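You operate a simulated robot arm through the tools that you are given. There is no shell and no other tool.

Carry out the task below with a simulated robot arm. There is one attempt and no reset: what you move stays moved.

Task
Brush the crust off the first stand's ring, then clamp plate 13 there instead.
Fine: ring clamped while it is brushed, then laid beyond the stand; brush back in its hole. Set down upright: wire brush. What is to be rubbed or washed off counts as gone when no trace of it is left.

The check looks at the end state, three seconds after you hand in, the way a careful person would. Anything else that was tipped, shoved, dropped, spilled or broken makes it a failure.

Robot
A 7-joint arm with a two-finger parallel gripper, fixed in place. Base frame: the origin is at the foot of the arm, x ahead of it, y to its left, z up; the work surface is at about z = 0. Lengths are in mm, angles in degrees, forces in N, time in s.
With the tool pointing down near the work surface it reaches from about 240 to 620 mm from the base axis. Its first joint turns from -66.0 to 66.0 degrees. Payload 2.6 kg.
Tool frame: the origin (TCP) lies between the finger pads and is the grasp point; the fingertips stand 30 mm ahead of it; z points along the fingers, y is the line along which they close. The gripper opens to 94 mm. The fingers are 28 mm wide and 10 mm thick; the gripper's body (50 by 96 mm) begins 55 mm behind the TCP.
Orientation is told as [roll, pitch, yaw] about the base's x, y, z axes, in that order, counted from this pose: with the fingers straight down and closing along the base's y, the tool's x points along the base's -x, its y along +y and its z along -z.

Tools
- The arm moves only by the tool servo_tool. Its argument "increments" is a list of rows, each a list of 3 entries, a list of its own where there are three numbers: the turn, a rotation vector about the tool's x, y, z in degrees, then the shift along the tool's x, y, z in mm, then the finger opening in mm, from 0 to 94. In form: [[[rx, ry, rz], [dx, dy, dz], hand], ...]. A call has 1 to 20 rows; each row shifts and turns the commanded pose from where the row before left it, along the tool's axes as they then stand. Rows are played at 5 a second. More than 50 mm and 8.6 degrees between two rows, or a gripper value outside its range, and nothing of the call is played. Where a pose cannot be reached the arm comes as near as it can. A force on the tool above 90 N (or 10 N above the force at the start of the call, whichever is more), or a blocked arm, ends the call early, and 0.2 s more pass. The fingers move at their own pace (about 72 mm/s each) and stop on an object; they squeeze with about 23 N. The grip force told is the motor's: it shows also when the fingers shut on nothing. Time passes only in rows, and 0.2 s behind the last, so rows that do not move let the fingers close. The reply holds the time, the measured pose of the TCP, the force on the tool along the base axes, the opening and the grip force, in the units named above and with some noise, with the torque about the TCP (base axes, N m) and any sound that the robot's microphone picked up, and new pictures: "show" is both (left out), scene, wrist or none.
- Cameras (640 x 400 px; columns grow to the right, rows downward): "scene" is fixed at [-31.5, 407.9, 571.9]; the picture's right is [-0.99, 0.10, 0.00], its down [0.05, 0.49, -0.87] and it looks along [-0.09, -0.87, -0.49] (base axes); focal length 230 px, centre (320, 200). "wrist" rides on the gripper at [76, 14, -102] in the tool frame; the picture's right is [-0.18, 0.98, 0.00], its down [-0.75, -0.14, -0.64] and it looks along [-0.63, -0.12, 0.77] (tool axes); focal length 243 px, centre (320, 200). There is no depth. A picture from a camera that has moved, and an enlarged one, comes with that camera's place and axes in the base frame and with its lens.
- close_up(camera, box): a new picture of the part [left, top, right, bottom] of that camera's present view, enlarged. The clock stands still meanwhile.
- close_job(): hands the job in; it is judged then, once.

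Places have to be worked out from the pictures, the camera data and where the tool is seen. Open the gripper and draw the arm clear of the work before you hand the job in, unless the task says otherwise.

The tools are called after "Request:" as a command line: name --argument value ..., lists and objects as JSON in quotes. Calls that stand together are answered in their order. servo_tool: Moves the arm, as the interface text tells. Its arguments: {"type":"object","properties":{"increments":{"type":"array"},"show":{"type":"string","enum":["both","scene","wrist","none"]}},"required":["increments"]} The other tools are called the same way: close_up (camera, box) takes an enlarged picture of a part of a camera's view; close_job () hands the job in.

At the start:

```text
time_s: 0.0
position: [292.3, -42.9, 428.9]
orientation: [0.0, 0.0, 0.0]
wrist_force: [-0.1, 0.0, -0.3]
moment: [0.01, -0.03, 0.02]
grip_width: 94.1
gripper_force: 0.0
```

scene: 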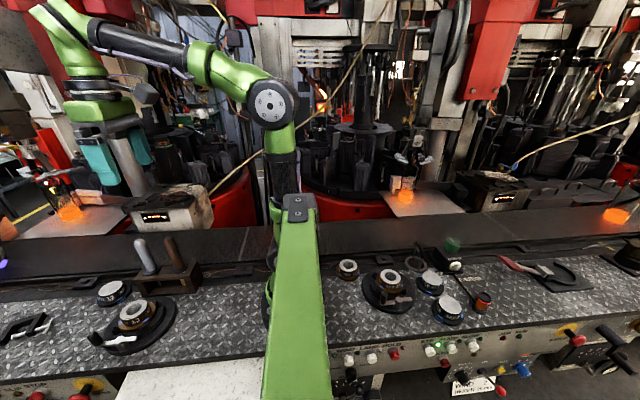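
wrist: 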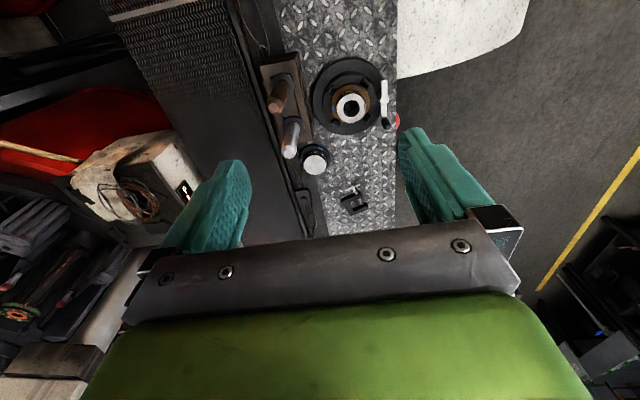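

I start by looking at the scene in enlarged views to identify stands, rings, plates and the brush.

Request:
close_up --camera "scene" --box '[60, 220, 260, 360]'

Request:
close_up --camera "scene" --box '[320, 230, 520, 360]'

Request:
close_up --camera "wrist" --box '[240, 40, 420, 220]'

Request:
close_up --camera "scene" --box '[480, 220, 640, 360]'

```text
2.86 times, centred on (160, 290) of scene
camera zoom: at [-31.5, 407.9, 571.9], right [-0.99, 0.1, 0.0], down [0.05, 0.49, -0.87], along [-0.09, -0.87, -0.49], focal length 656 px, centre (777, -57)
```

zoom: 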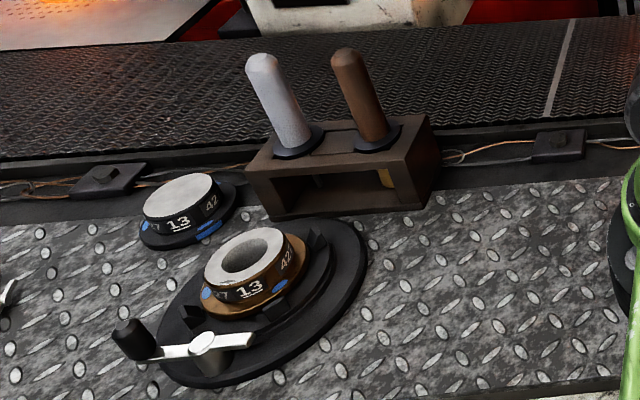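

```text
3.08 times, centred on (420, 295) of scene
camera zoom: at [-31.5, 407.9, 571.9], right [-0.99, 0.1, 0.0], down [0.05, 0.49, -0.87], along [-0.09, -0.87, -0.49], focal length 707 px, centre (12, -92)
```

zoom: 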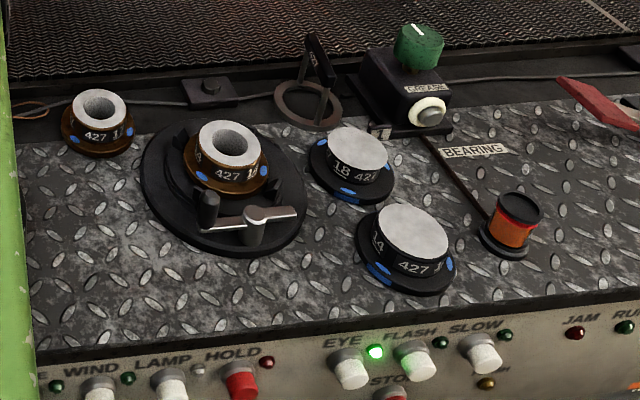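

```text
2.22 times, centred on (330, 130) of wrist
camera zoom: at [216.0, -29.2, 532.6], right [0.18, 0.98, 0.0], down [0.75, -0.14, 0.64], along [0.63, -0.12, -0.77], focal length 539 px, centre (298, 356)
```

zoom: 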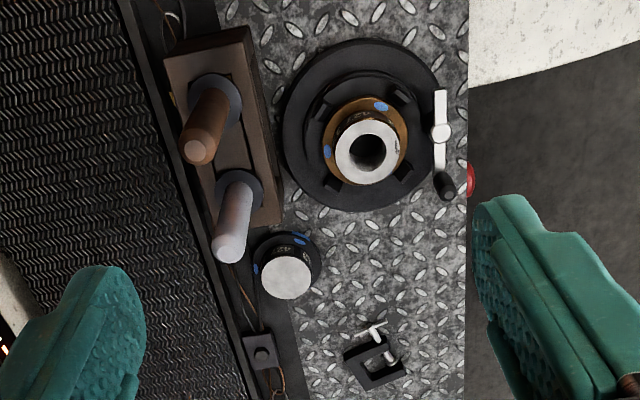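

```text
2.86 times, centred on (560, 290) of scene
camera zoom: at [-31.5, 407.9, 571.9], right [-0.99, 0.1, 0.0], down [0.05, 0.49, -0.87], along [-0.09, -0.87, -0.49], focal length 656 px, centre (-366, -57)
```

zoom: 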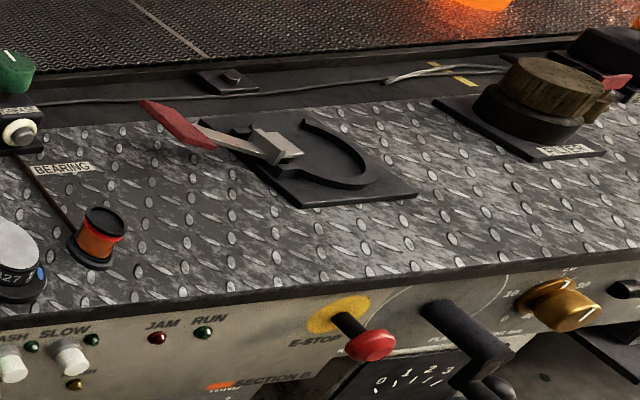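

The scene camera puts the near stand at about (382, 2), the plate labelled 13 near (500, -98), and a rack with two handles near (390, -105). The other stand lies behind the arm, out of reach. I bring the wrist camera closer to the stand to see the jaws and lever.

Request:
servo_tool --increments '[[[0, 0, 0], [1, 6, 20], 94], [[0, 0, 0], [1, 6, 22], 94], [[0, 0, 0], [1, 6, 22], 94], [[0, 0, 0], [1, 6, 22], 94], [[0, 0, 0], [1, 6, 22], 94], [[0, 0, 0], [0, 6, 22], 94], [[0, 0, 0], [0, 6, 22], 94], [[0, 0, 0], [0, 6, 22], 94], [[0, 0, 0], [0, 6, 22], 94], [[0, 0, 0], [0, 6, 22], 94], [[0, 0, 0], [0, 0, 22], 94]]' --show "both"

```text
time_s: 2.4
position: [287.2, 16.5, 187.5]
orientation: [0.0, 0.1, 0.0]
wrist_force: [0.3, 0.0, 0.3]
moment: [0.0, -0.01, 0.01]
grip_width: 94.2
gripper_force: 0.1
camera wrist: at [210.8, 30.1, 292.1], right [0.18, 0.98, 0.0], down [0.75, -0.14, 0.64], along [0.63, -0.12, -0.77], focal length 243 px, centre (320, 200)
```

scene: 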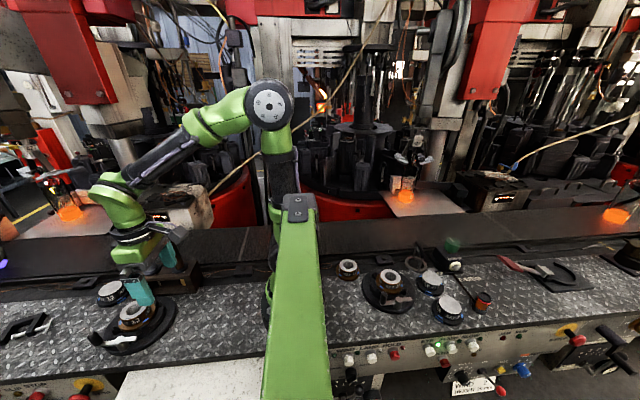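
wrist: 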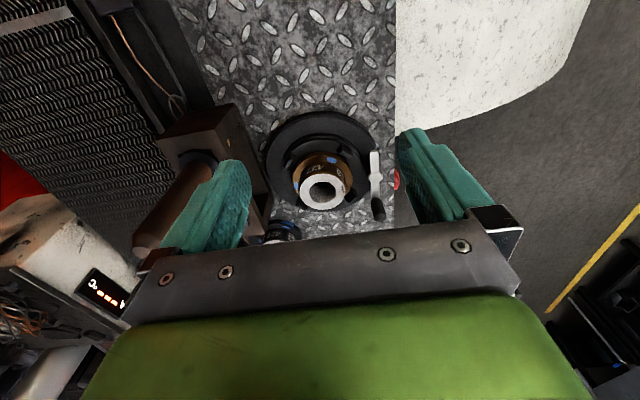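

The stand is centred between the fingers; I enlarge it from both cameras.

Request:
close_up --camera "wrist" --box '[250, 100, 410, 240]'

Request:
close_up --camera "scene" --box '[80, 270, 190, 360]'

Request:
close_up --camera "scene" --box '[340, 250, 480, 340]'

Request:
close_up --camera "scene" --box '[0, 290, 70, 360]'

```text
2.86 times, centred on (330, 170) of wrist
camera zoom: at [210.8, 30.1, 292.1], right [0.18, 0.98, 0.0], down [0.75, -0.14, 0.64], along [0.63, -0.12, -0.77], focal length 693 px, centre (291, 286)
```

zoom: 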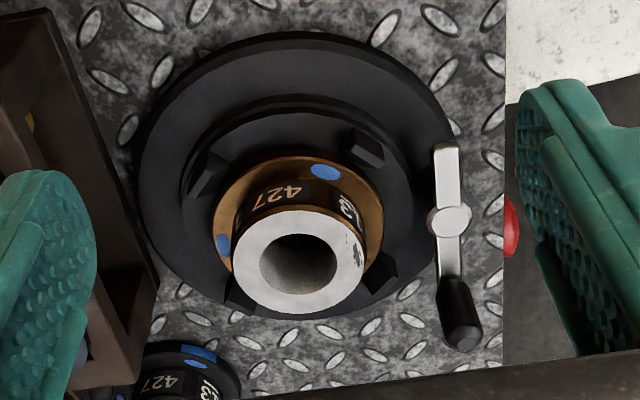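

```text
4.44 times, centred on (135, 315) of scene
camera zoom: at [-31.5, 407.9, 571.9], right [-0.99, 0.1, 0.0], down [0.05, 0.49, -0.87], along [-0.09, -0.87, -0.49], focal length 1021 px, centre (1142, -311)
```

zoom: 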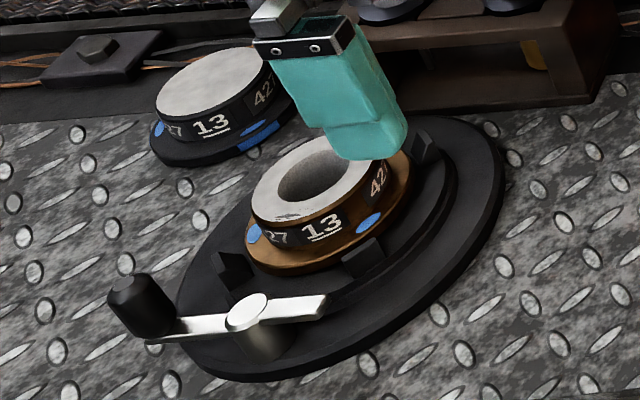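

```text
4.44 times, centred on (410, 295) of scene
camera zoom: at [-31.5, 407.9, 571.9], right [-0.99, 0.1, 0.0], down [0.05, 0.49, -0.87], along [-0.09, -0.87, -0.49], focal length 1021 px, centre (-80, -222)
```

zoom: 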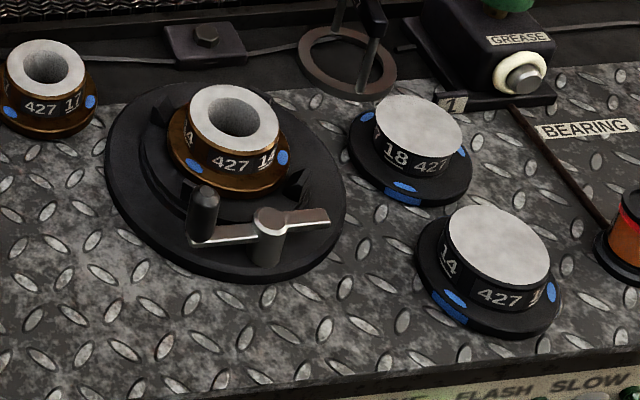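

```text
5.71 times, centred on (35, 325) of scene
camera zoom: at [-31.5, 407.9, 571.9], right [-0.99, 0.1, 0.0], down [0.05, 0.49, -0.87], along [-0.09, -0.87, -0.49], focal length 1313 px, centre (1949, -514)
```

zoom: 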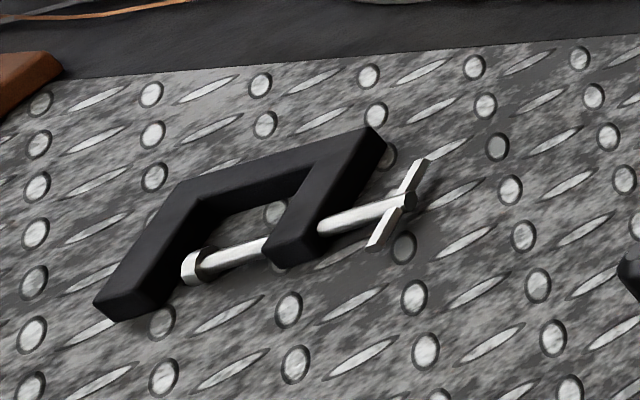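

The ring has an irregular dark patch on its top rim on the +y side, and four jaws sit round its flange. I enlarge the rack from both cameras to tell the two handles apart.

Request:
close_up --camera "scene" --box '[135, 230, 215, 300]'

Request:
close_up --camera "wrist" --box '[120, 90, 290, 250]'

Request:
close_up --camera "scene" --box '[110, 295, 165, 345]'

```text
5.71 times, centred on (175, 265) of scene
camera zoom: at [-31.5, 407.9, 571.9], right [-0.99, 0.1, 0.0], down [0.05, 0.49, -0.87], along [-0.09, -0.87, -0.49], focal length 1313 px, centre (1149, -171)
```

zoom: 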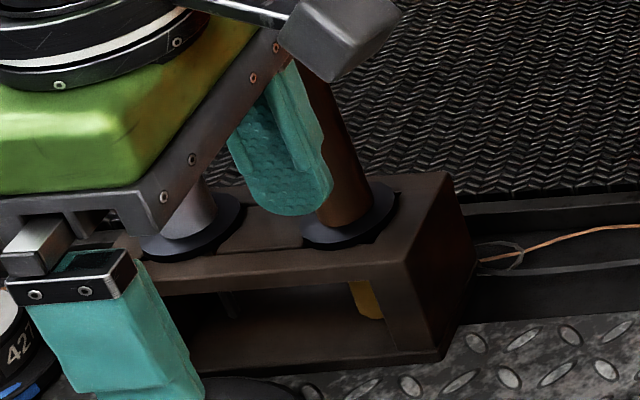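

```text
2.50 times, centred on (205, 170) of wrist
camera zoom: at [210.8, 30.1, 292.1], right [0.18, 0.98, 0.0], down [0.75, -0.14, 0.64], along [0.63, -0.12, -0.77], focal length 606 px, centre (608, 275)
```

zoom: 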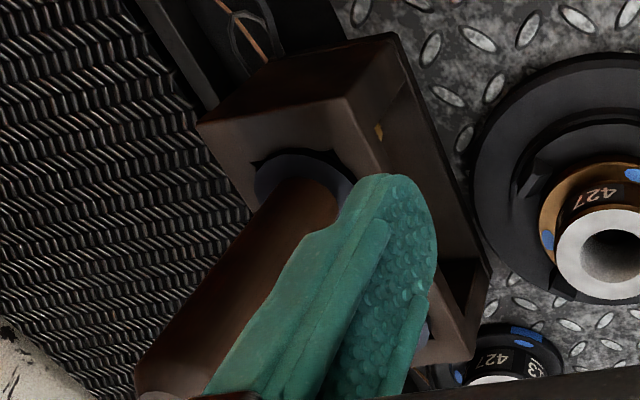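

```text
8.00 times, centred on (138, 320) of scene
camera zoom: at [-31.5, 407.9, 571.9], right [-0.99, 0.1, 0.0], down [0.05, 0.49, -0.87], along [-0.09, -0.87, -0.49], focal length 1838 px, centre (1780, -760)
```

zoom: 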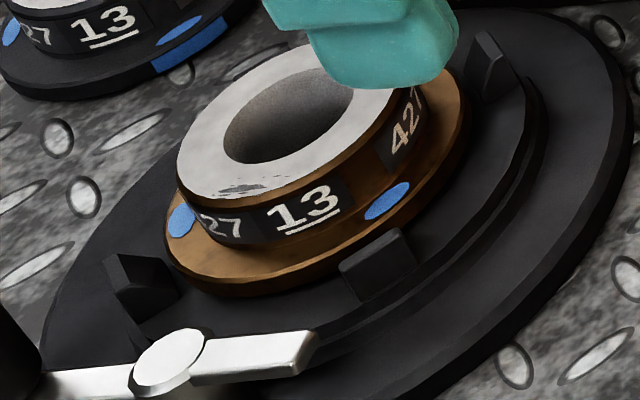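

The jaws stand clear of the flange, so the stand seems to be open. I lift the arm out of the line of sight to look into the rack.

Request:
servo_tool --increments '[[[0, 0, 0], [0, 0, -40], 94], [[0, 0, 0], [0, 0, -40], 94], [[0, 0, 0], [0, 0, -40], 94], [[0, 0, 0], [0, 0, -40], 94], [[0, 0, 0], [0, 0, -40], 94]]' --show "both"

```text
time_s: 3.6
position: [289.0, 17.0, 390.2]
orientation: [0.0, 0.1, 0.0]
wrist_force: [-0.6, 0.3, 0.4]
moment: [0.02, 0.02, -0.03]
grip_width: 93.8
gripper_force: 0.1
camera wrist: at [211.3, 31.2, 494.9], right [0.18, 0.98, 0.0], down [0.75, -0.14, 0.64], along [0.63, -0.12, -0.77], focal length 243 px, centre (320, 200)
```

scene: 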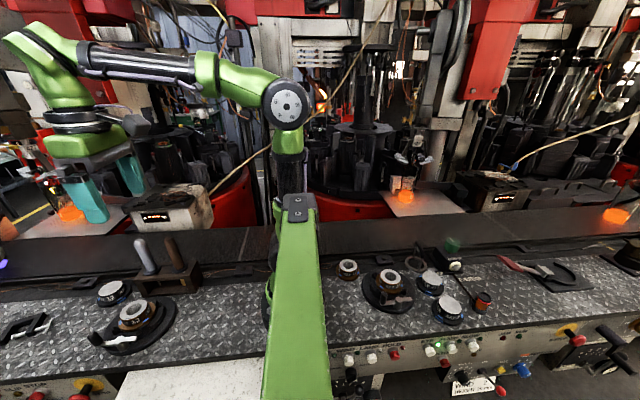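
wrist: 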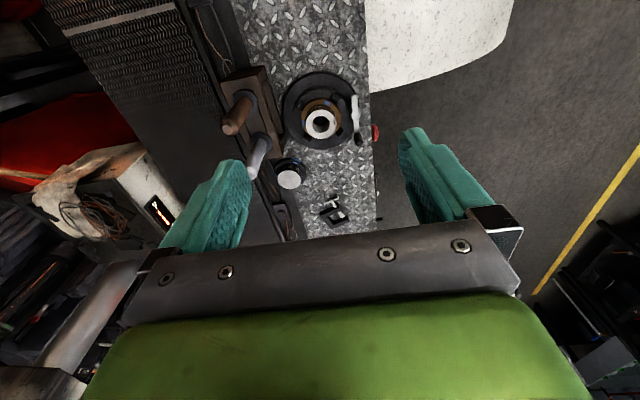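

Request:
close_up --camera "scene" --box '[145, 262, 205, 302]'

Request:
close_up --camera "wrist" --box '[215, 60, 375, 200]'

Request:
close_up --camera "scene" --box '[80, 230, 220, 370]'

```text
10.00 times, centred on (175, 282) of scene
camera zoom: at [-31.5, 407.9, 571.9], right [-0.99, 0.1, 0.0], down [0.05, 0.49, -0.87], along [-0.09, -0.87, -0.49], focal length 2297 px, centre (1770, -620)
```

zoom: 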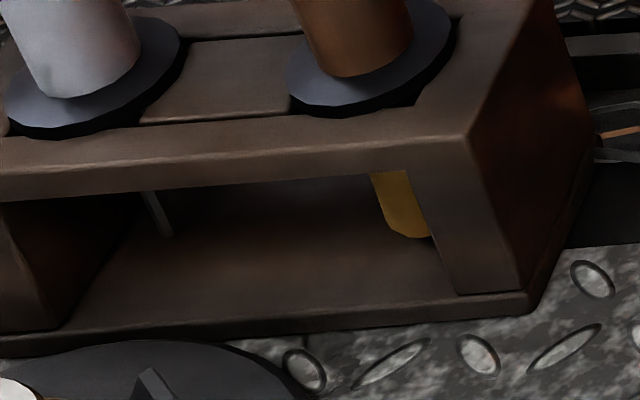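

```text
2.86 times, centred on (295, 130) of wrist
camera zoom: at [211.3, 31.2, 494.9], right [0.18, 0.98, 0.0], down [0.75, -0.14, 0.64], along [0.63, -0.12, -0.77], focal length 693 px, centre (391, 400)
```

zoom: 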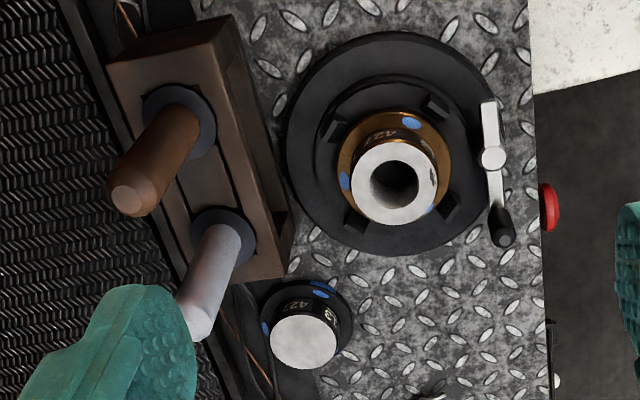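

```text
2.86 times, centred on (150, 300) of scene
camera zoom: at [-31.5, 407.9, 571.9], right [-0.99, 0.1, 0.0], down [0.05, 0.49, -0.87], along [-0.09, -0.87, -0.49], focal length 656 px, centre (806, -86)
```

zoom: 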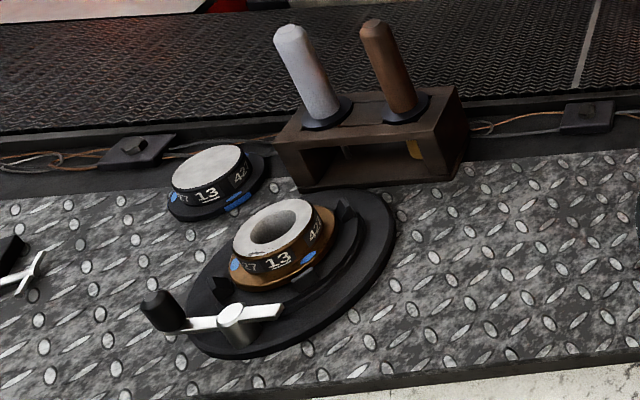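

Under the brown handle hangs a wide yellow tuft (brass wire, it seems), under the silver one only a thin grey rod. I now bring the wrist camera closer over the stand and lever to see the jaws and the knob.

Request:
servo_tool --increments '[[[0, 0, 0], [-10, 4, 30], 94], [[0, 0, 0], [-10, 4, 35], 94], [[0, 0, 0], [-10, 4, 35], 94], [[0, 0, 0], [-10, 4, 35], 94], [[0, 0, 0], [-10, 4, 35], 94], [[0, 0, 0], [-10, 4, 35], 94], [[0, 0, 0], [-5, 4, 30], 94]]' --show "wrist"

Request:
close_up --camera "wrist" --box '[220, 60, 420, 240]'

Request:
close_up --camera "scene" --box '[80, 285, 190, 365]'

```text
time_s: 5.2
position: [352.0, 44.9, 151.7]
orientation: [-0.1, 0.0, -0.1]
wrist_force: [-1.0, 0.0, 1.0]
moment: [0.0, -0.02, 0.03]
grip_width: 94.0
gripper_force: 0.1
camera wrist: at [274.9, 58.3, 257.0], right [0.18, 0.98, 0.0], down [0.75, -0.14, 0.64], along [0.63, -0.12, -0.77], focal length 243 px, centre (320, 200)
```

wrist: 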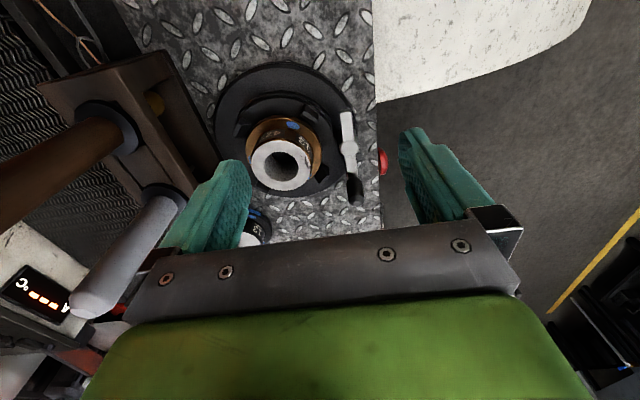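

```text
2.22 times, centred on (320, 150) of wrist
camera zoom: at [274.9, 58.3, 257.0], right [0.18, 0.98, 0.0], down [0.75, -0.14, 0.64], along [0.63, -0.12, -0.77], focal length 539 px, centre (320, 311)
```

zoom: 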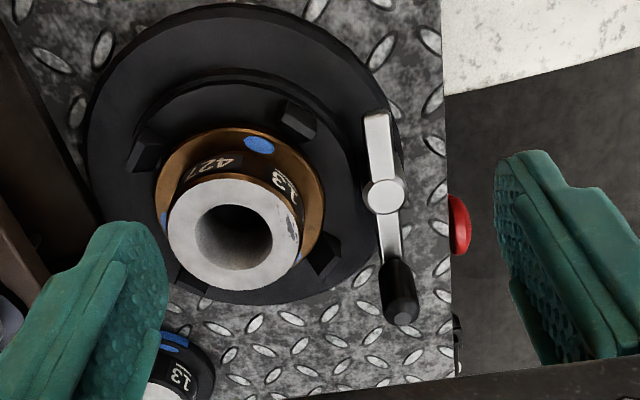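

```text
5.00 times, centred on (135, 325) of scene
camera zoom: at [-31.5, 407.9, 571.9], right [-0.99, 0.1, 0.0], down [0.05, 0.49, -0.87], along [-0.09, -0.87, -0.49], focal length 1149 px, centre (1245, -425)
```

zoom: 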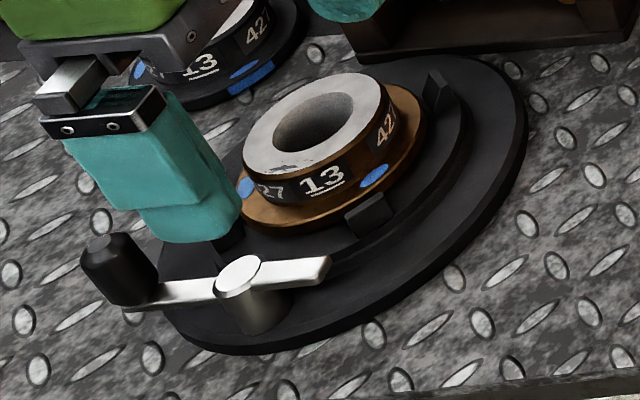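

I zoom hard on individual jaws to judge whether they touch the flange.

Request:
close_up --camera "scene" --box '[112, 300, 142, 340]'

Request:
close_up --camera "scene" --box '[138, 290, 178, 335]'

Request:
close_up --camera "wrist" --box '[255, 90, 345, 200]'

Request:
close_up --camera "scene" --box '[355, 262, 425, 322]'

```text
10.00 times, centred on (127, 320) of scene
camera zoom: at [-31.5, 407.9, 571.9], right [-0.99, 0.1, 0.0], down [0.05, 0.49, -0.87], along [-0.09, -0.87, -0.49], focal length 2297 px, centre (2250, -1000)
```

zoom: 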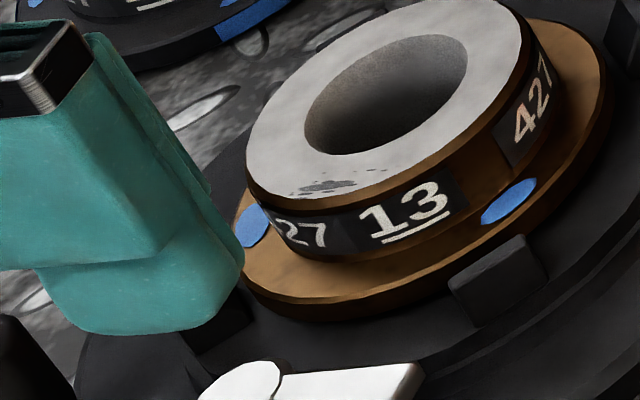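

```text
8.89 times, centred on (158, 312) of scene
camera zoom: at [-31.5, 407.9, 571.9], right [-0.99, 0.1, 0.0], down [0.05, 0.49, -0.87], along [-0.09, -0.87, -0.49], focal length 2042 px, centre (1760, -800)
```

zoom: 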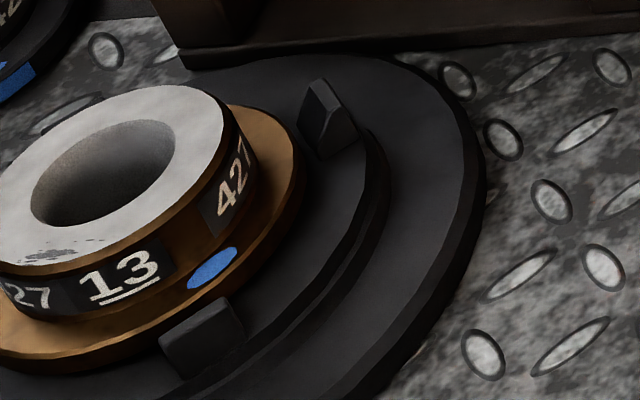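

```text
3.64 times, centred on (300, 145) of wrist
camera zoom: at [274.9, 58.3, 257.0], right [0.18, 0.98, 0.0], down [0.75, -0.14, 0.64], along [0.63, -0.12, -0.77], focal length 882 px, centre (393, 400)
```

zoom: 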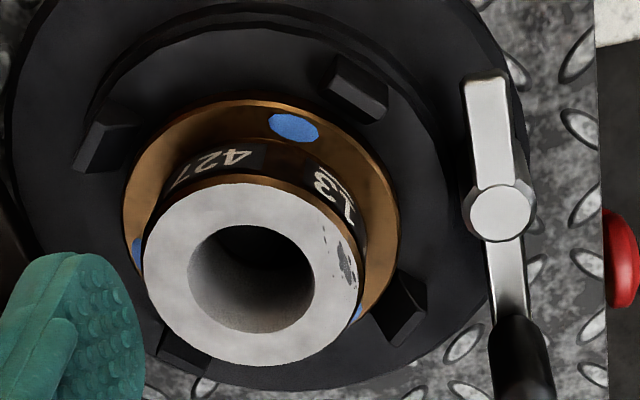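

```text
6.67 times, centred on (390, 292) of scene
camera zoom: at [-31.5, 407.9, 571.9], right [-0.99, 0.1, 0.0], down [0.05, 0.49, -0.87], along [-0.09, -0.87, -0.49], focal length 1532 px, centre (-147, -413)
```

zoom: 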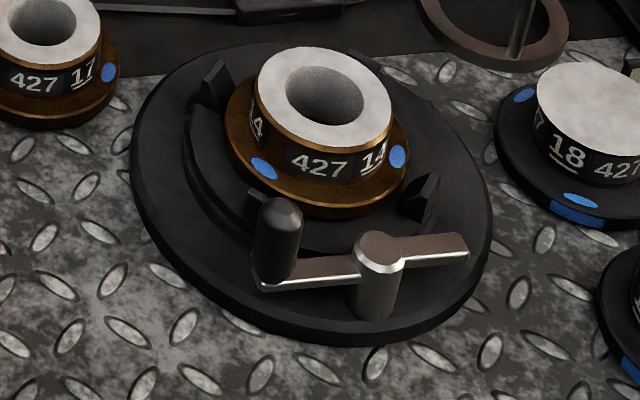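

The jaws clear the flange by a few millimetres, so the ring is loose; the lever pivots at about (389, 66) with its knob at about (437, 67), z 43–67. I go above the knob with the fingers partly open to capture it and find which way the lever turns.

Request:
servo_tool --increments '[[[0, 0, 0], [-30, 8, 0], 60], [[0, 0, 0], [-30, 8, 5], 50], [[0, 0, 0], [-25, 6, 15], 40], [[0, 0, 0], [0, 0, 10], 40], [[0, 0, 0], [0, 0, 0], 40]]' --show "both"

Request:
close_up --camera "wrist" --box '[220, 100, 420, 240]'

Request:
close_up --camera "scene" --box '[70, 265, 180, 365]'

```text
time_s: 6.4
position: [437.3, 66.9, 123.0]
orientation: [-0.1, 0.0, 0.0]
wrist_force: [-0.7, -0.6, 0.2]
moment: [-0.03, -0.01, -0.01]
grip_width: 40.0
gripper_force: 0.0
camera wrist: at [361.1, 80.5, 226.1], right [0.18, 0.98, 0.0], down [0.75, -0.14, 0.64], along [0.63, -0.12, -0.77], focal length 243 px, centre (320, 200)
```

scene: 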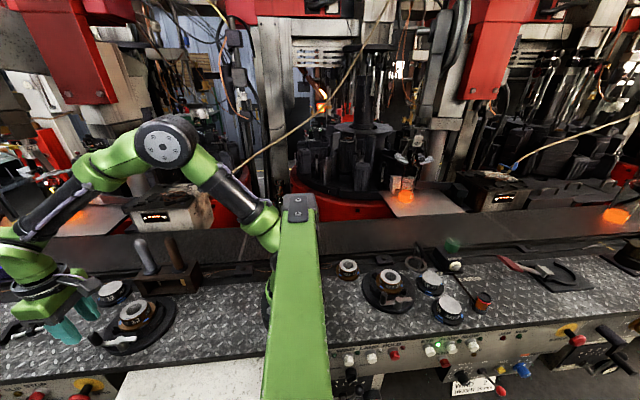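
wrist: 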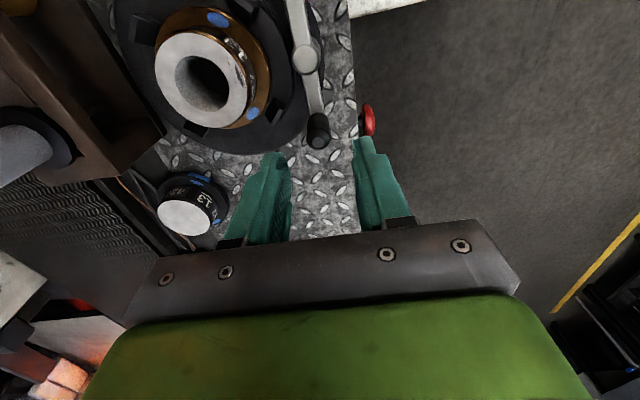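

```text
2.86 times, centred on (320, 170) of wrist
camera zoom: at [361.1, 80.5, 226.1], right [0.18, 0.98, 0.0], down [0.75, -0.14, 0.64], along [0.63, -0.12, -0.77], focal length 693 px, centre (320, 286)
```

zoom: 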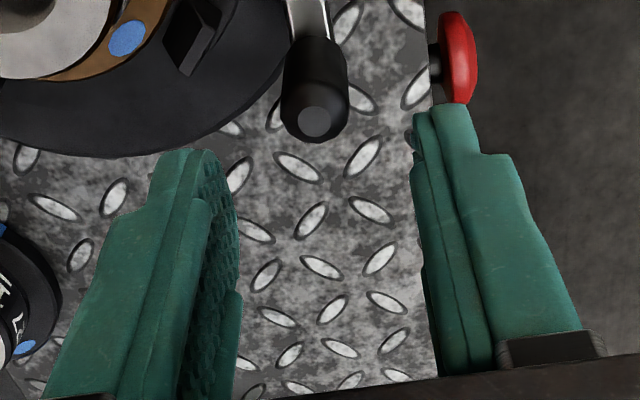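

```text
4.00 times, centred on (125, 315) of scene
camera zoom: at [-31.5, 407.9, 571.9], right [-0.99, 0.1, 0.0], down [0.05, 0.49, -0.87], along [-0.09, -0.87, -0.49], focal length 919 px, centre (1100, -260)
```

zoom: 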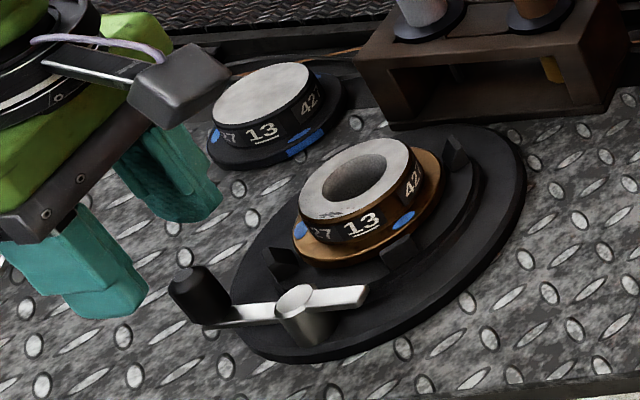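

The knob sits at about (438, 65.5) with its top near z 67, centred between the fingers. I descend so the fingertips straddle it at z≈50, watching for contact.

Request:
servo_tool --increments '[[[0, 0, 0], [-1, -1.5, 12], 40], [[0, 0, 0], [0, 0, 12], 40], [[0, 0, 0], [0, 0, 10], 40], [[0, 0, 0], [0, 0, 8], 40], [[0, 0, 0], [0, 0, 0], 40]]' --show "both"

Request:
close_up --camera "wrist" --box '[220, 60, 420, 240]'

Request:
close_up --camera "scene" --box '[70, 285, 180, 365]'

```text
time_s: 7.6
position: [437.5, 66.2, 82.8]
orientation: [0.0, 0.1, 0.0]
wrist_force: [0.1, -0.3, 0.3]
moment: [0.0, 0.03, 0.0]
grip_width: 40.0
gripper_force: 0.1
camera wrist: at [361.2, 79.9, 185.1], right [0.18, 0.98, 0.0], down [0.75, -0.14, 0.64], along [0.63, -0.12, -0.77], focal length 243 px, centre (320, 200)
```

scene: 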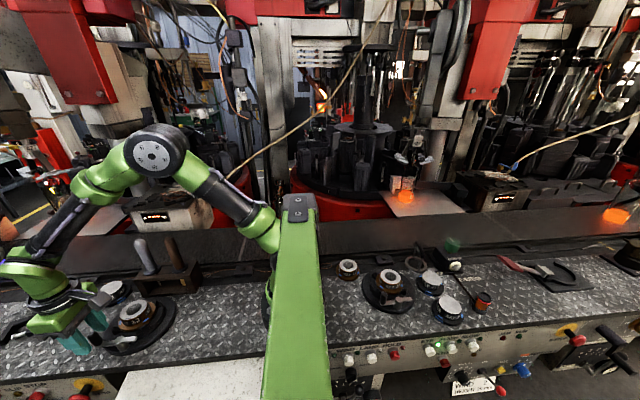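
wrist: 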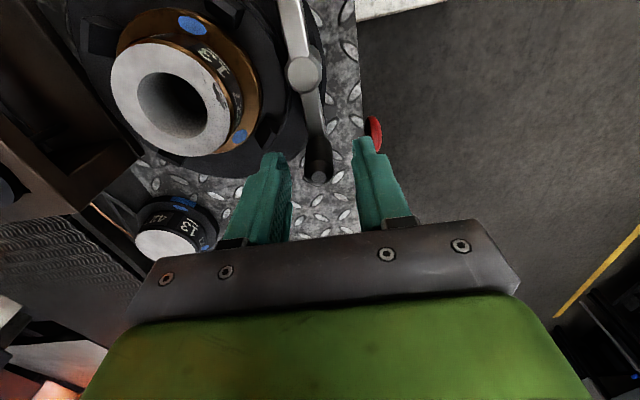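

```text
2.22 times, centred on (320, 150) of wrist
camera zoom: at [361.2, 79.9, 185.1], right [0.18, 0.98, 0.0], down [0.75, -0.14, 0.64], along [0.63, -0.12, -0.77], focal length 539 px, centre (320, 311)
```

zoom: 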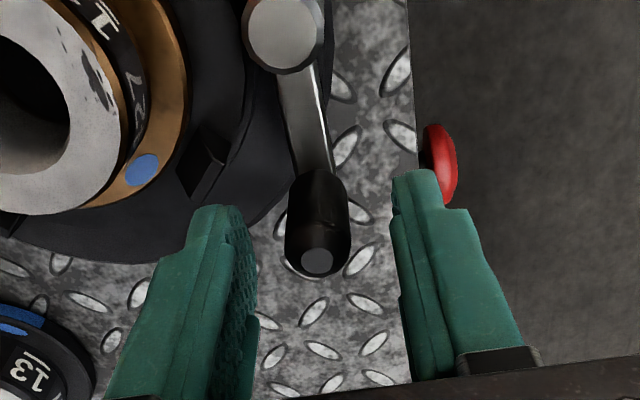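

```text
5.00 times, centred on (125, 325) of scene
camera zoom: at [-31.5, 407.9, 571.9], right [-0.99, 0.1, 0.0], down [0.05, 0.49, -0.87], along [-0.09, -0.87, -0.49], focal length 1149 px, centre (1295, -425)
```

zoom: 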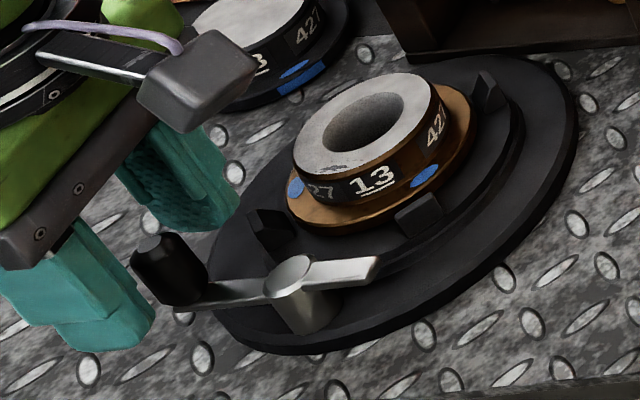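

The knob is centred between the fingers with no contact. I close to 22 mm round it (knob about 16 mm) and try a small push outward (+y) to see whether the lever yields.

Request:
servo_tool --increments '[[[0, 0, 0], [-1, 0, 2], 30], [[0, 0, 0], [0, 0, 0], 22], [[0, 0, 0], [0, 0, 0], 22], [[0, 0, 0], [0, 2, 0], 22], [[0, 0, 0], [0, 2, 0], 22], [[0, 0, 0], [0, 2, 0], 22], [[0, 0, 0], [0, 2, 0], 22]]' --show "both"

Request:
close_up --camera "wrist" --box '[220, 60, 420, 240]'

Request:
close_up --camera "scene" --box '[70, 285, 180, 365]'

```text
time_s: 9.2
position: [440.4, 72.7, 77.8]
orientation: [0.0, 0.1, 0.0]
wrist_force: [-0.6, -0.7, 0.1]
moment: [-0.03, -0.01, 0.03]
grip_width: 22.1
gripper_force: 0.0
camera wrist: at [363.0, 87.5, 183.6], right [0.18, 0.98, 0.0], down [0.75, -0.14, 0.64], along [0.63, -0.12, -0.77], focal length 243 px, centre (320, 200)
```

scene: 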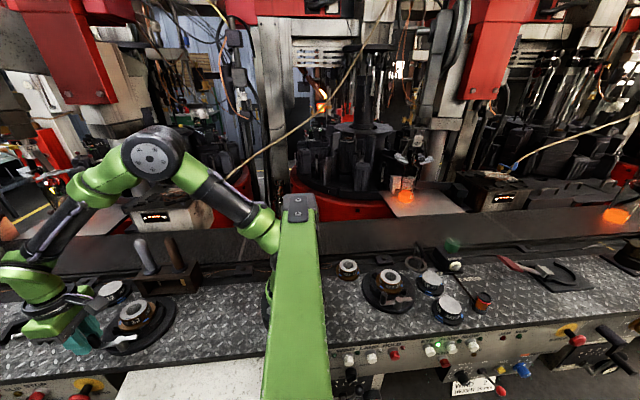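
wrist: 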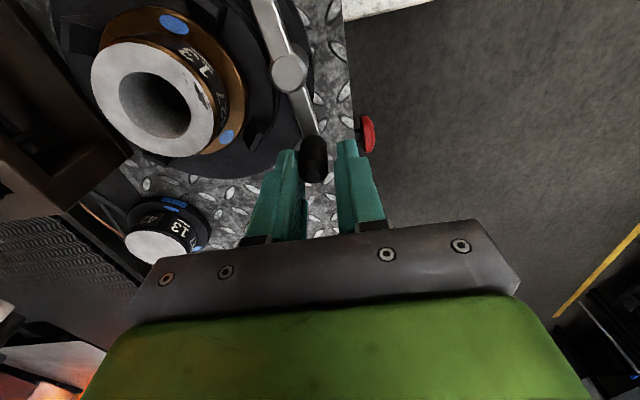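

```text
2.22 times, centred on (320, 150) of wrist
camera zoom: at [363.0, 87.5, 183.6], right [0.18, 0.98, 0.0], down [0.75, -0.14, 0.64], along [0.63, -0.12, -0.77], focal length 539 px, centre (320, 311)
```

zoom: 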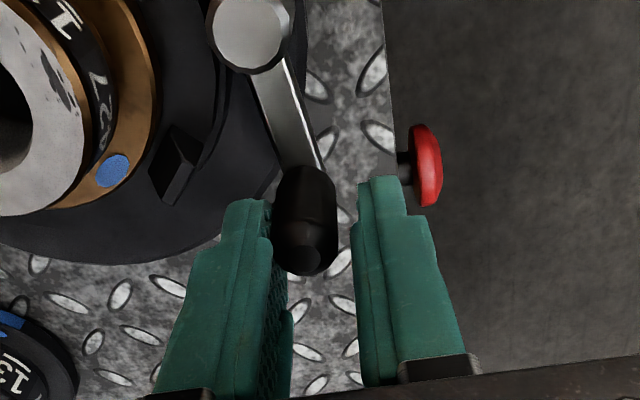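

```text
5.00 times, centred on (125, 325) of scene
camera zoom: at [-31.5, 407.9, 571.9], right [-0.99, 0.1, 0.0], down [0.05, 0.49, -0.87], along [-0.09, -0.87, -0.49], focal length 1149 px, centre (1295, -425)
```

zoom: 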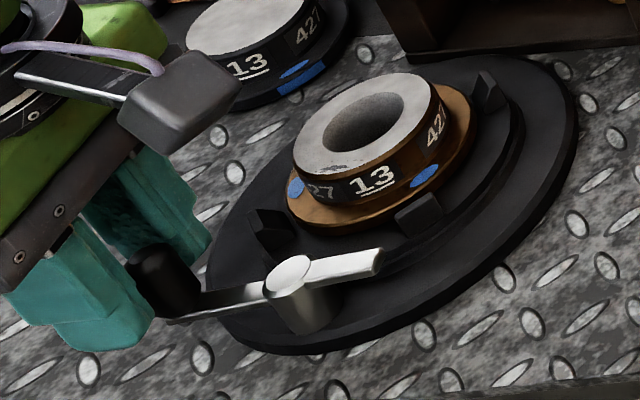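

The lever swung outward freely (no force). I continue counter-clockwise along the arc, yawing the tool with it.

Request:
servo_tool --increments '[[[0, 0, -8], [0.3, 6.5, 0], 22], [[0, 0, -8], [0.4, 6.8, 0], 22], [[0, 0, -8], [0.4, 6.8, 0], 22], [[0, 0, -8], [0.4, 6.8, 0], 22]]' --show "both"

Request:
close_up --camera "wrist" --box '[180, 0, 420, 240]'

Request:
close_up --camera "scene" --box '[70, 285, 180, 365]'

```text
time_s: 10.2
position: [433.8, 100.1, 79.2]
orientation: [0.0, -0.1, 32.3]
wrist_force: [-0.4, 0.3, 0.1]
moment: [-0.02, -0.03, 0.0]
grip_width: 21.9
gripper_force: 0.0
camera wrist: at [360.5, 70.9, 183.0], right [-0.37, 0.93, 0.0], down [0.71, 0.28, 0.64], along [0.6, 0.24, -0.77], focal length 243 px, centre (320, 200)
```

scene: 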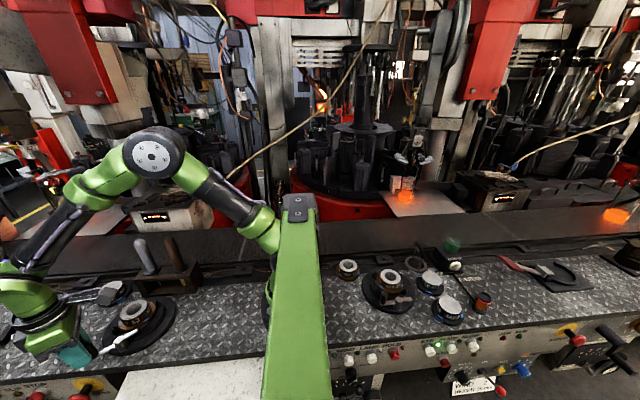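
wrist: 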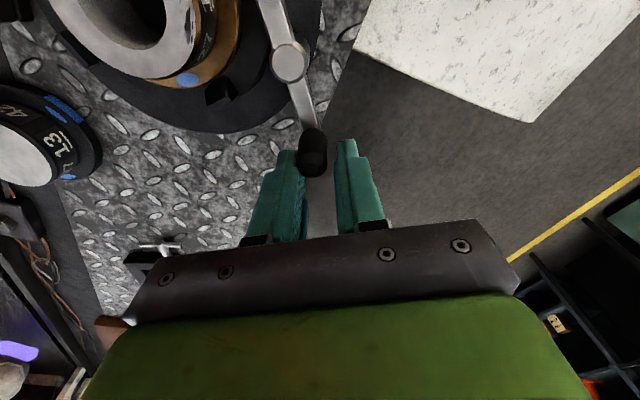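

```text
1.67 times, centred on (300, 120) of wrist
camera zoom: at [360.5, 70.9, 183.0], right [-0.37, 0.93, 0.0], down [0.71, 0.28, 0.64], along [0.6, 0.24, -0.77], focal length 404 px, centre (353, 333)
```

zoom: 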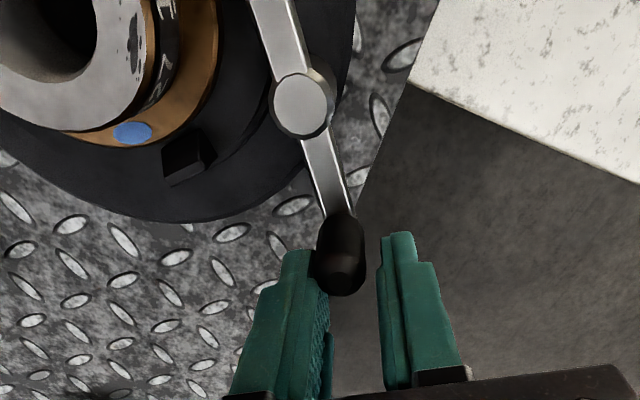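

```text
5.00 times, centred on (125, 325) of scene
camera zoom: at [-31.5, 407.9, 571.9], right [-0.99, 0.1, 0.0], down [0.05, 0.49, -0.87], along [-0.09, -0.87, -0.49], focal length 1149 px, centre (1295, -425)
```

zoom: 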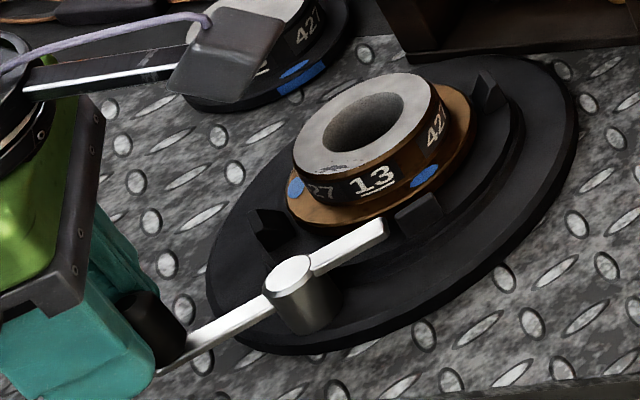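

The lever turns easily; the knob has drifted toward the pivot side of the fingers, so I correct radially by about 7 mm and go on turning.

Request:
servo_tool --increments '[[[0, 0, -4], [6, 2, 0], 22], [[0, 0, -8], [0.4, 6.8, 0], 22], [[0, 0, -8], [0.4, 6.8, 0], 22], [[0, 0, -8], [0.4, 6.8, 0], 22]]' --show "both"

Request:
close_up --camera "wrist" --box '[180, 0, 420, 240]'

Request:
close_up --camera "scene" --box '[70, 285, 180, 365]'

```text
time_s: 11.2
position: [411.4, 111.1, 79.8]
orientation: [0.1, 0.0, 60.2]
wrist_force: [0.9, 0.6, 0.3]
moment: [0.02, -0.01, 0.01]
grip_width: 21.9
gripper_force: 0.1
camera wrist: at [361.2, 52.2, 183.1], right [-0.76, 0.65, 0.0], down [0.5, 0.58, 0.64], along [0.42, 0.49, -0.77], focal length 243 px, centre (320, 200)
```

scene: 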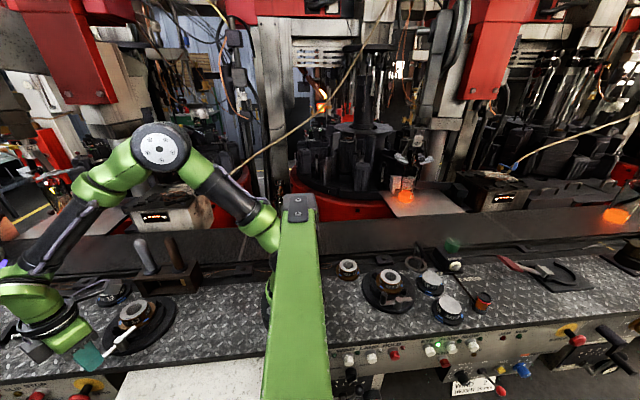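
wrist: 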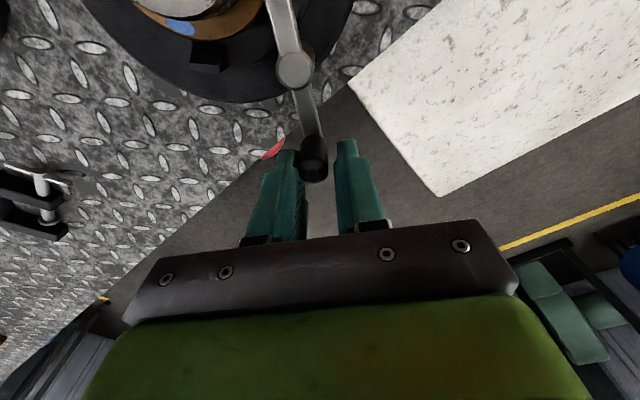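

```text
1.67 times, centred on (300, 120) of wrist
camera zoom: at [361.2, 52.2, 183.1], right [-0.76, 0.65, 0.0], down [0.5, 0.58, 0.64], along [0.42, 0.49, -0.77], focal length 404 px, centre (353, 333)
```

zoom: 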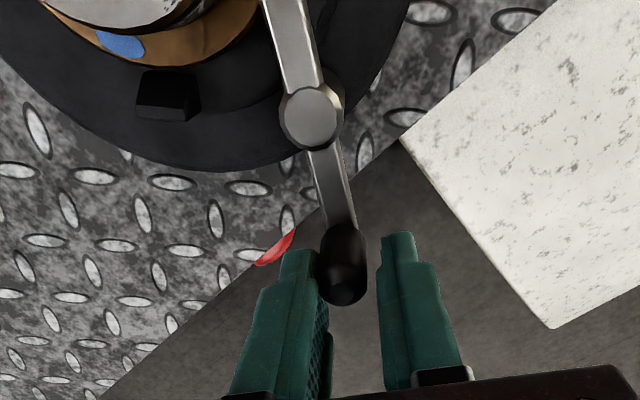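

```text
5.00 times, centred on (125, 325) of scene
camera zoom: at [-31.5, 407.9, 571.9], right [-0.99, 0.1, 0.0], down [0.05, 0.49, -0.87], along [-0.09, -0.87, -0.49], focal length 1149 px, centre (1295, -425)
```

zoom: 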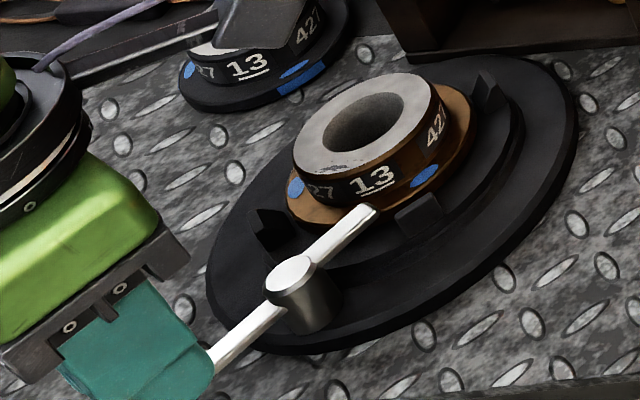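

The bar's other end is swinging in over the ring's flange, so the lever looks like the hold-down itself; the four stops only locate the flange. I continue toward 90° and watch for force or a click.

Request:
servo_tool --increments '[[[0, 0, -8], [0.4, 6.8, 0], 22], [[0, 0, -8], [0.4, 6.8, 0], 22], [[0, 0, -4], [0.4, 3.4, 0], 22], [[0, 0, 0], [0, 0, 0], 22]]' --show "both"

Request:
close_up --camera "wrist" --box '[180, 0, 420, 240]'

Request:
close_up --camera "scene" --box '[70, 285, 180, 365]'

```text
time_s: 12.2
position: [395.2, 116.8, 78.3]
orientation: [-0.1, 0.1, 80.1]
wrist_force: [0.2, -0.7, 0.3]
moment: [-0.02, 0.02, 0.0]
grip_width: 22.0
gripper_force: 0.0
camera wrist: at [368.1, 44.0, 182.8], right [-0.94, 0.35, 0.0], down [0.27, 0.72, 0.64], along [0.23, 0.6, -0.77], focal length 243 px, centre (320, 200)
```

scene: 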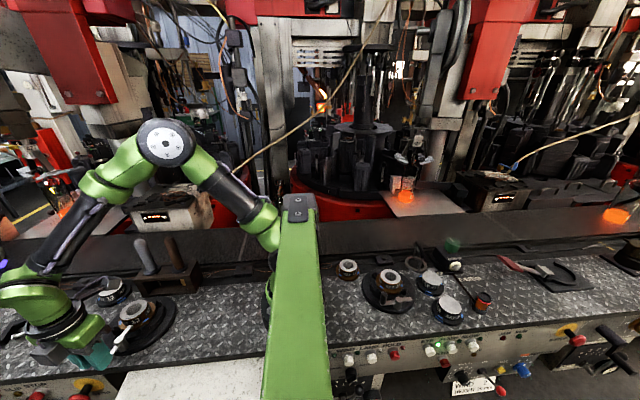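
wrist: 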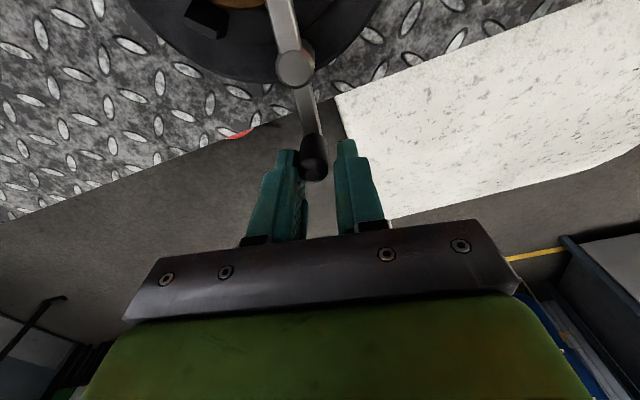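

```text
1.67 times, centred on (300, 120) of wrist
camera zoom: at [368.1, 44.0, 182.8], right [-0.94, 0.35, 0.0], down [0.27, 0.72, 0.64], along [0.23, 0.6, -0.77], focal length 404 px, centre (353, 333)
```

zoom: 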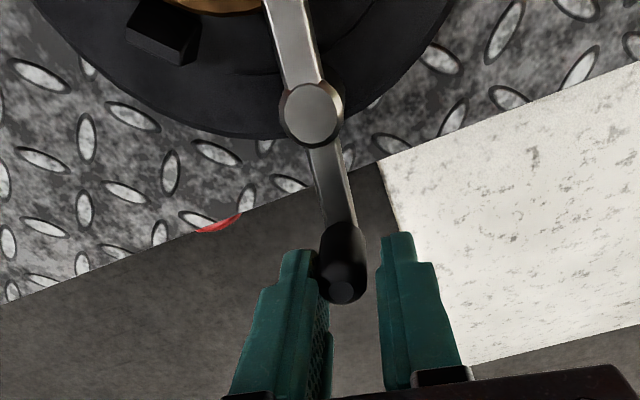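

```text
5.00 times, centred on (125, 325) of scene
camera zoom: at [-31.5, 407.9, 571.9], right [-0.99, 0.1, 0.0], down [0.05, 0.49, -0.87], along [-0.09, -0.87, -0.49], focal length 1149 px, centre (1295, -425)
```

zoom: 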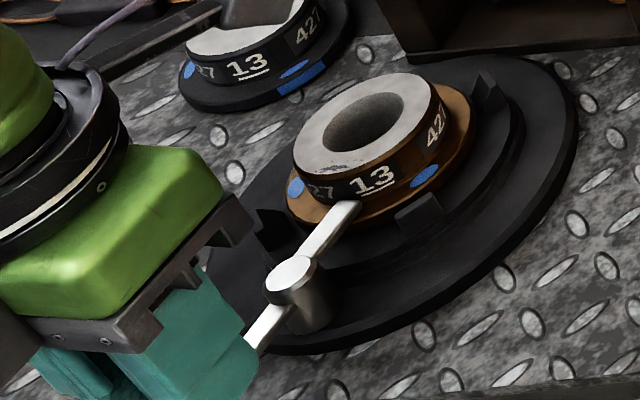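

The bar tip now lies over the flange. I turn the last degrees to bring the bar radial, checking for a stop.

Request:
servo_tool --increments '[[[0, 0, -5], [0.3, 4.2, 0], 22], [[0, 0, -5], [0.3, 4.2, 0], 22], [[0, 0, 0], [0, 0, 0], 22]]' --show "both"

Request:
close_up --camera "wrist" --box '[180, 0, 420, 240]'

Request:
close_up --camera "scene" --box '[70, 285, 180, 365]'

```text
time_s: 13.0
position: [386.4, 116.5, 79.0]
orientation: [0.0, 0.1, 90.1]
wrist_force: [1.6, 0.3, 0.0]
moment: [-0.02, -0.01, 0.0]
grip_width: 22.5
gripper_force: 0.3
camera wrist: at [372.9, 40.8, 183.1], right [-0.98, 0.18, 0.0], down [0.14, 0.75, 0.64], along [0.12, 0.63, -0.77], focal length 243 px, centre (320, 200)
```

scene: 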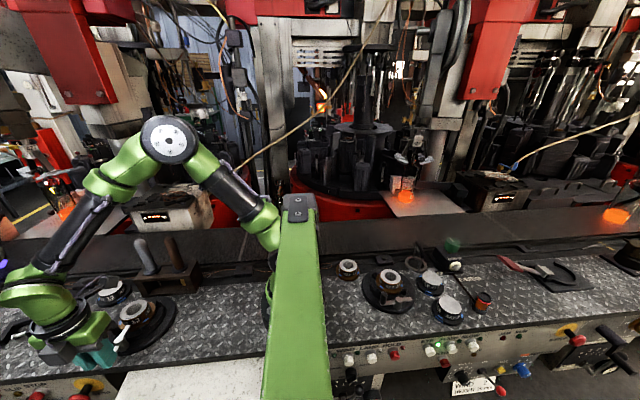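
wrist: 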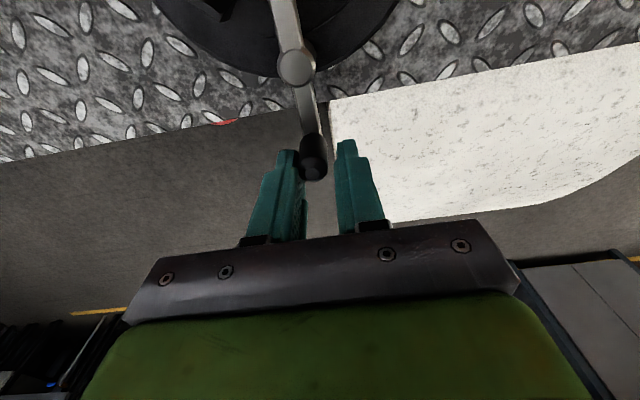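

```text
1.67 times, centred on (300, 120) of wrist
camera zoom: at [372.9, 40.8, 183.1], right [-0.98, 0.18, 0.0], down [0.14, 0.75, 0.64], along [0.12, 0.63, -0.77], focal length 404 px, centre (353, 333)
```

zoom: 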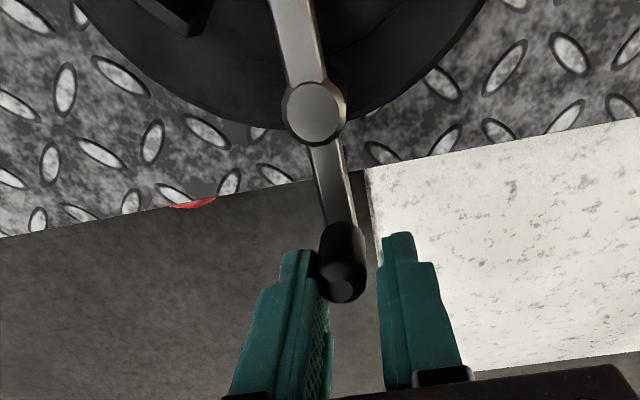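

```text
5.00 times, centred on (125, 325) of scene
camera zoom: at [-31.5, 407.9, 571.9], right [-0.99, 0.1, 0.0], down [0.05, 0.49, -0.87], along [-0.09, -0.87, -0.49], focal length 1149 px, centre (1295, -425)
```

zoom: 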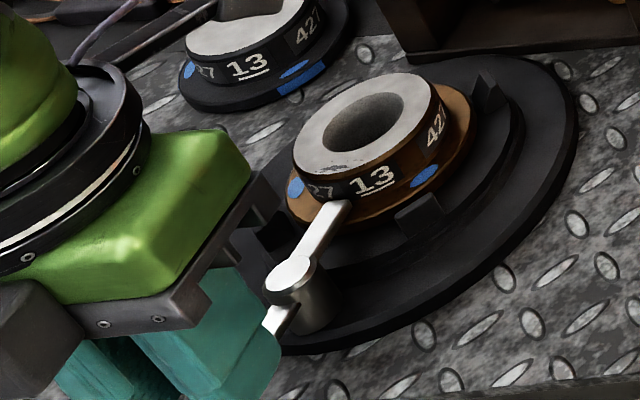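

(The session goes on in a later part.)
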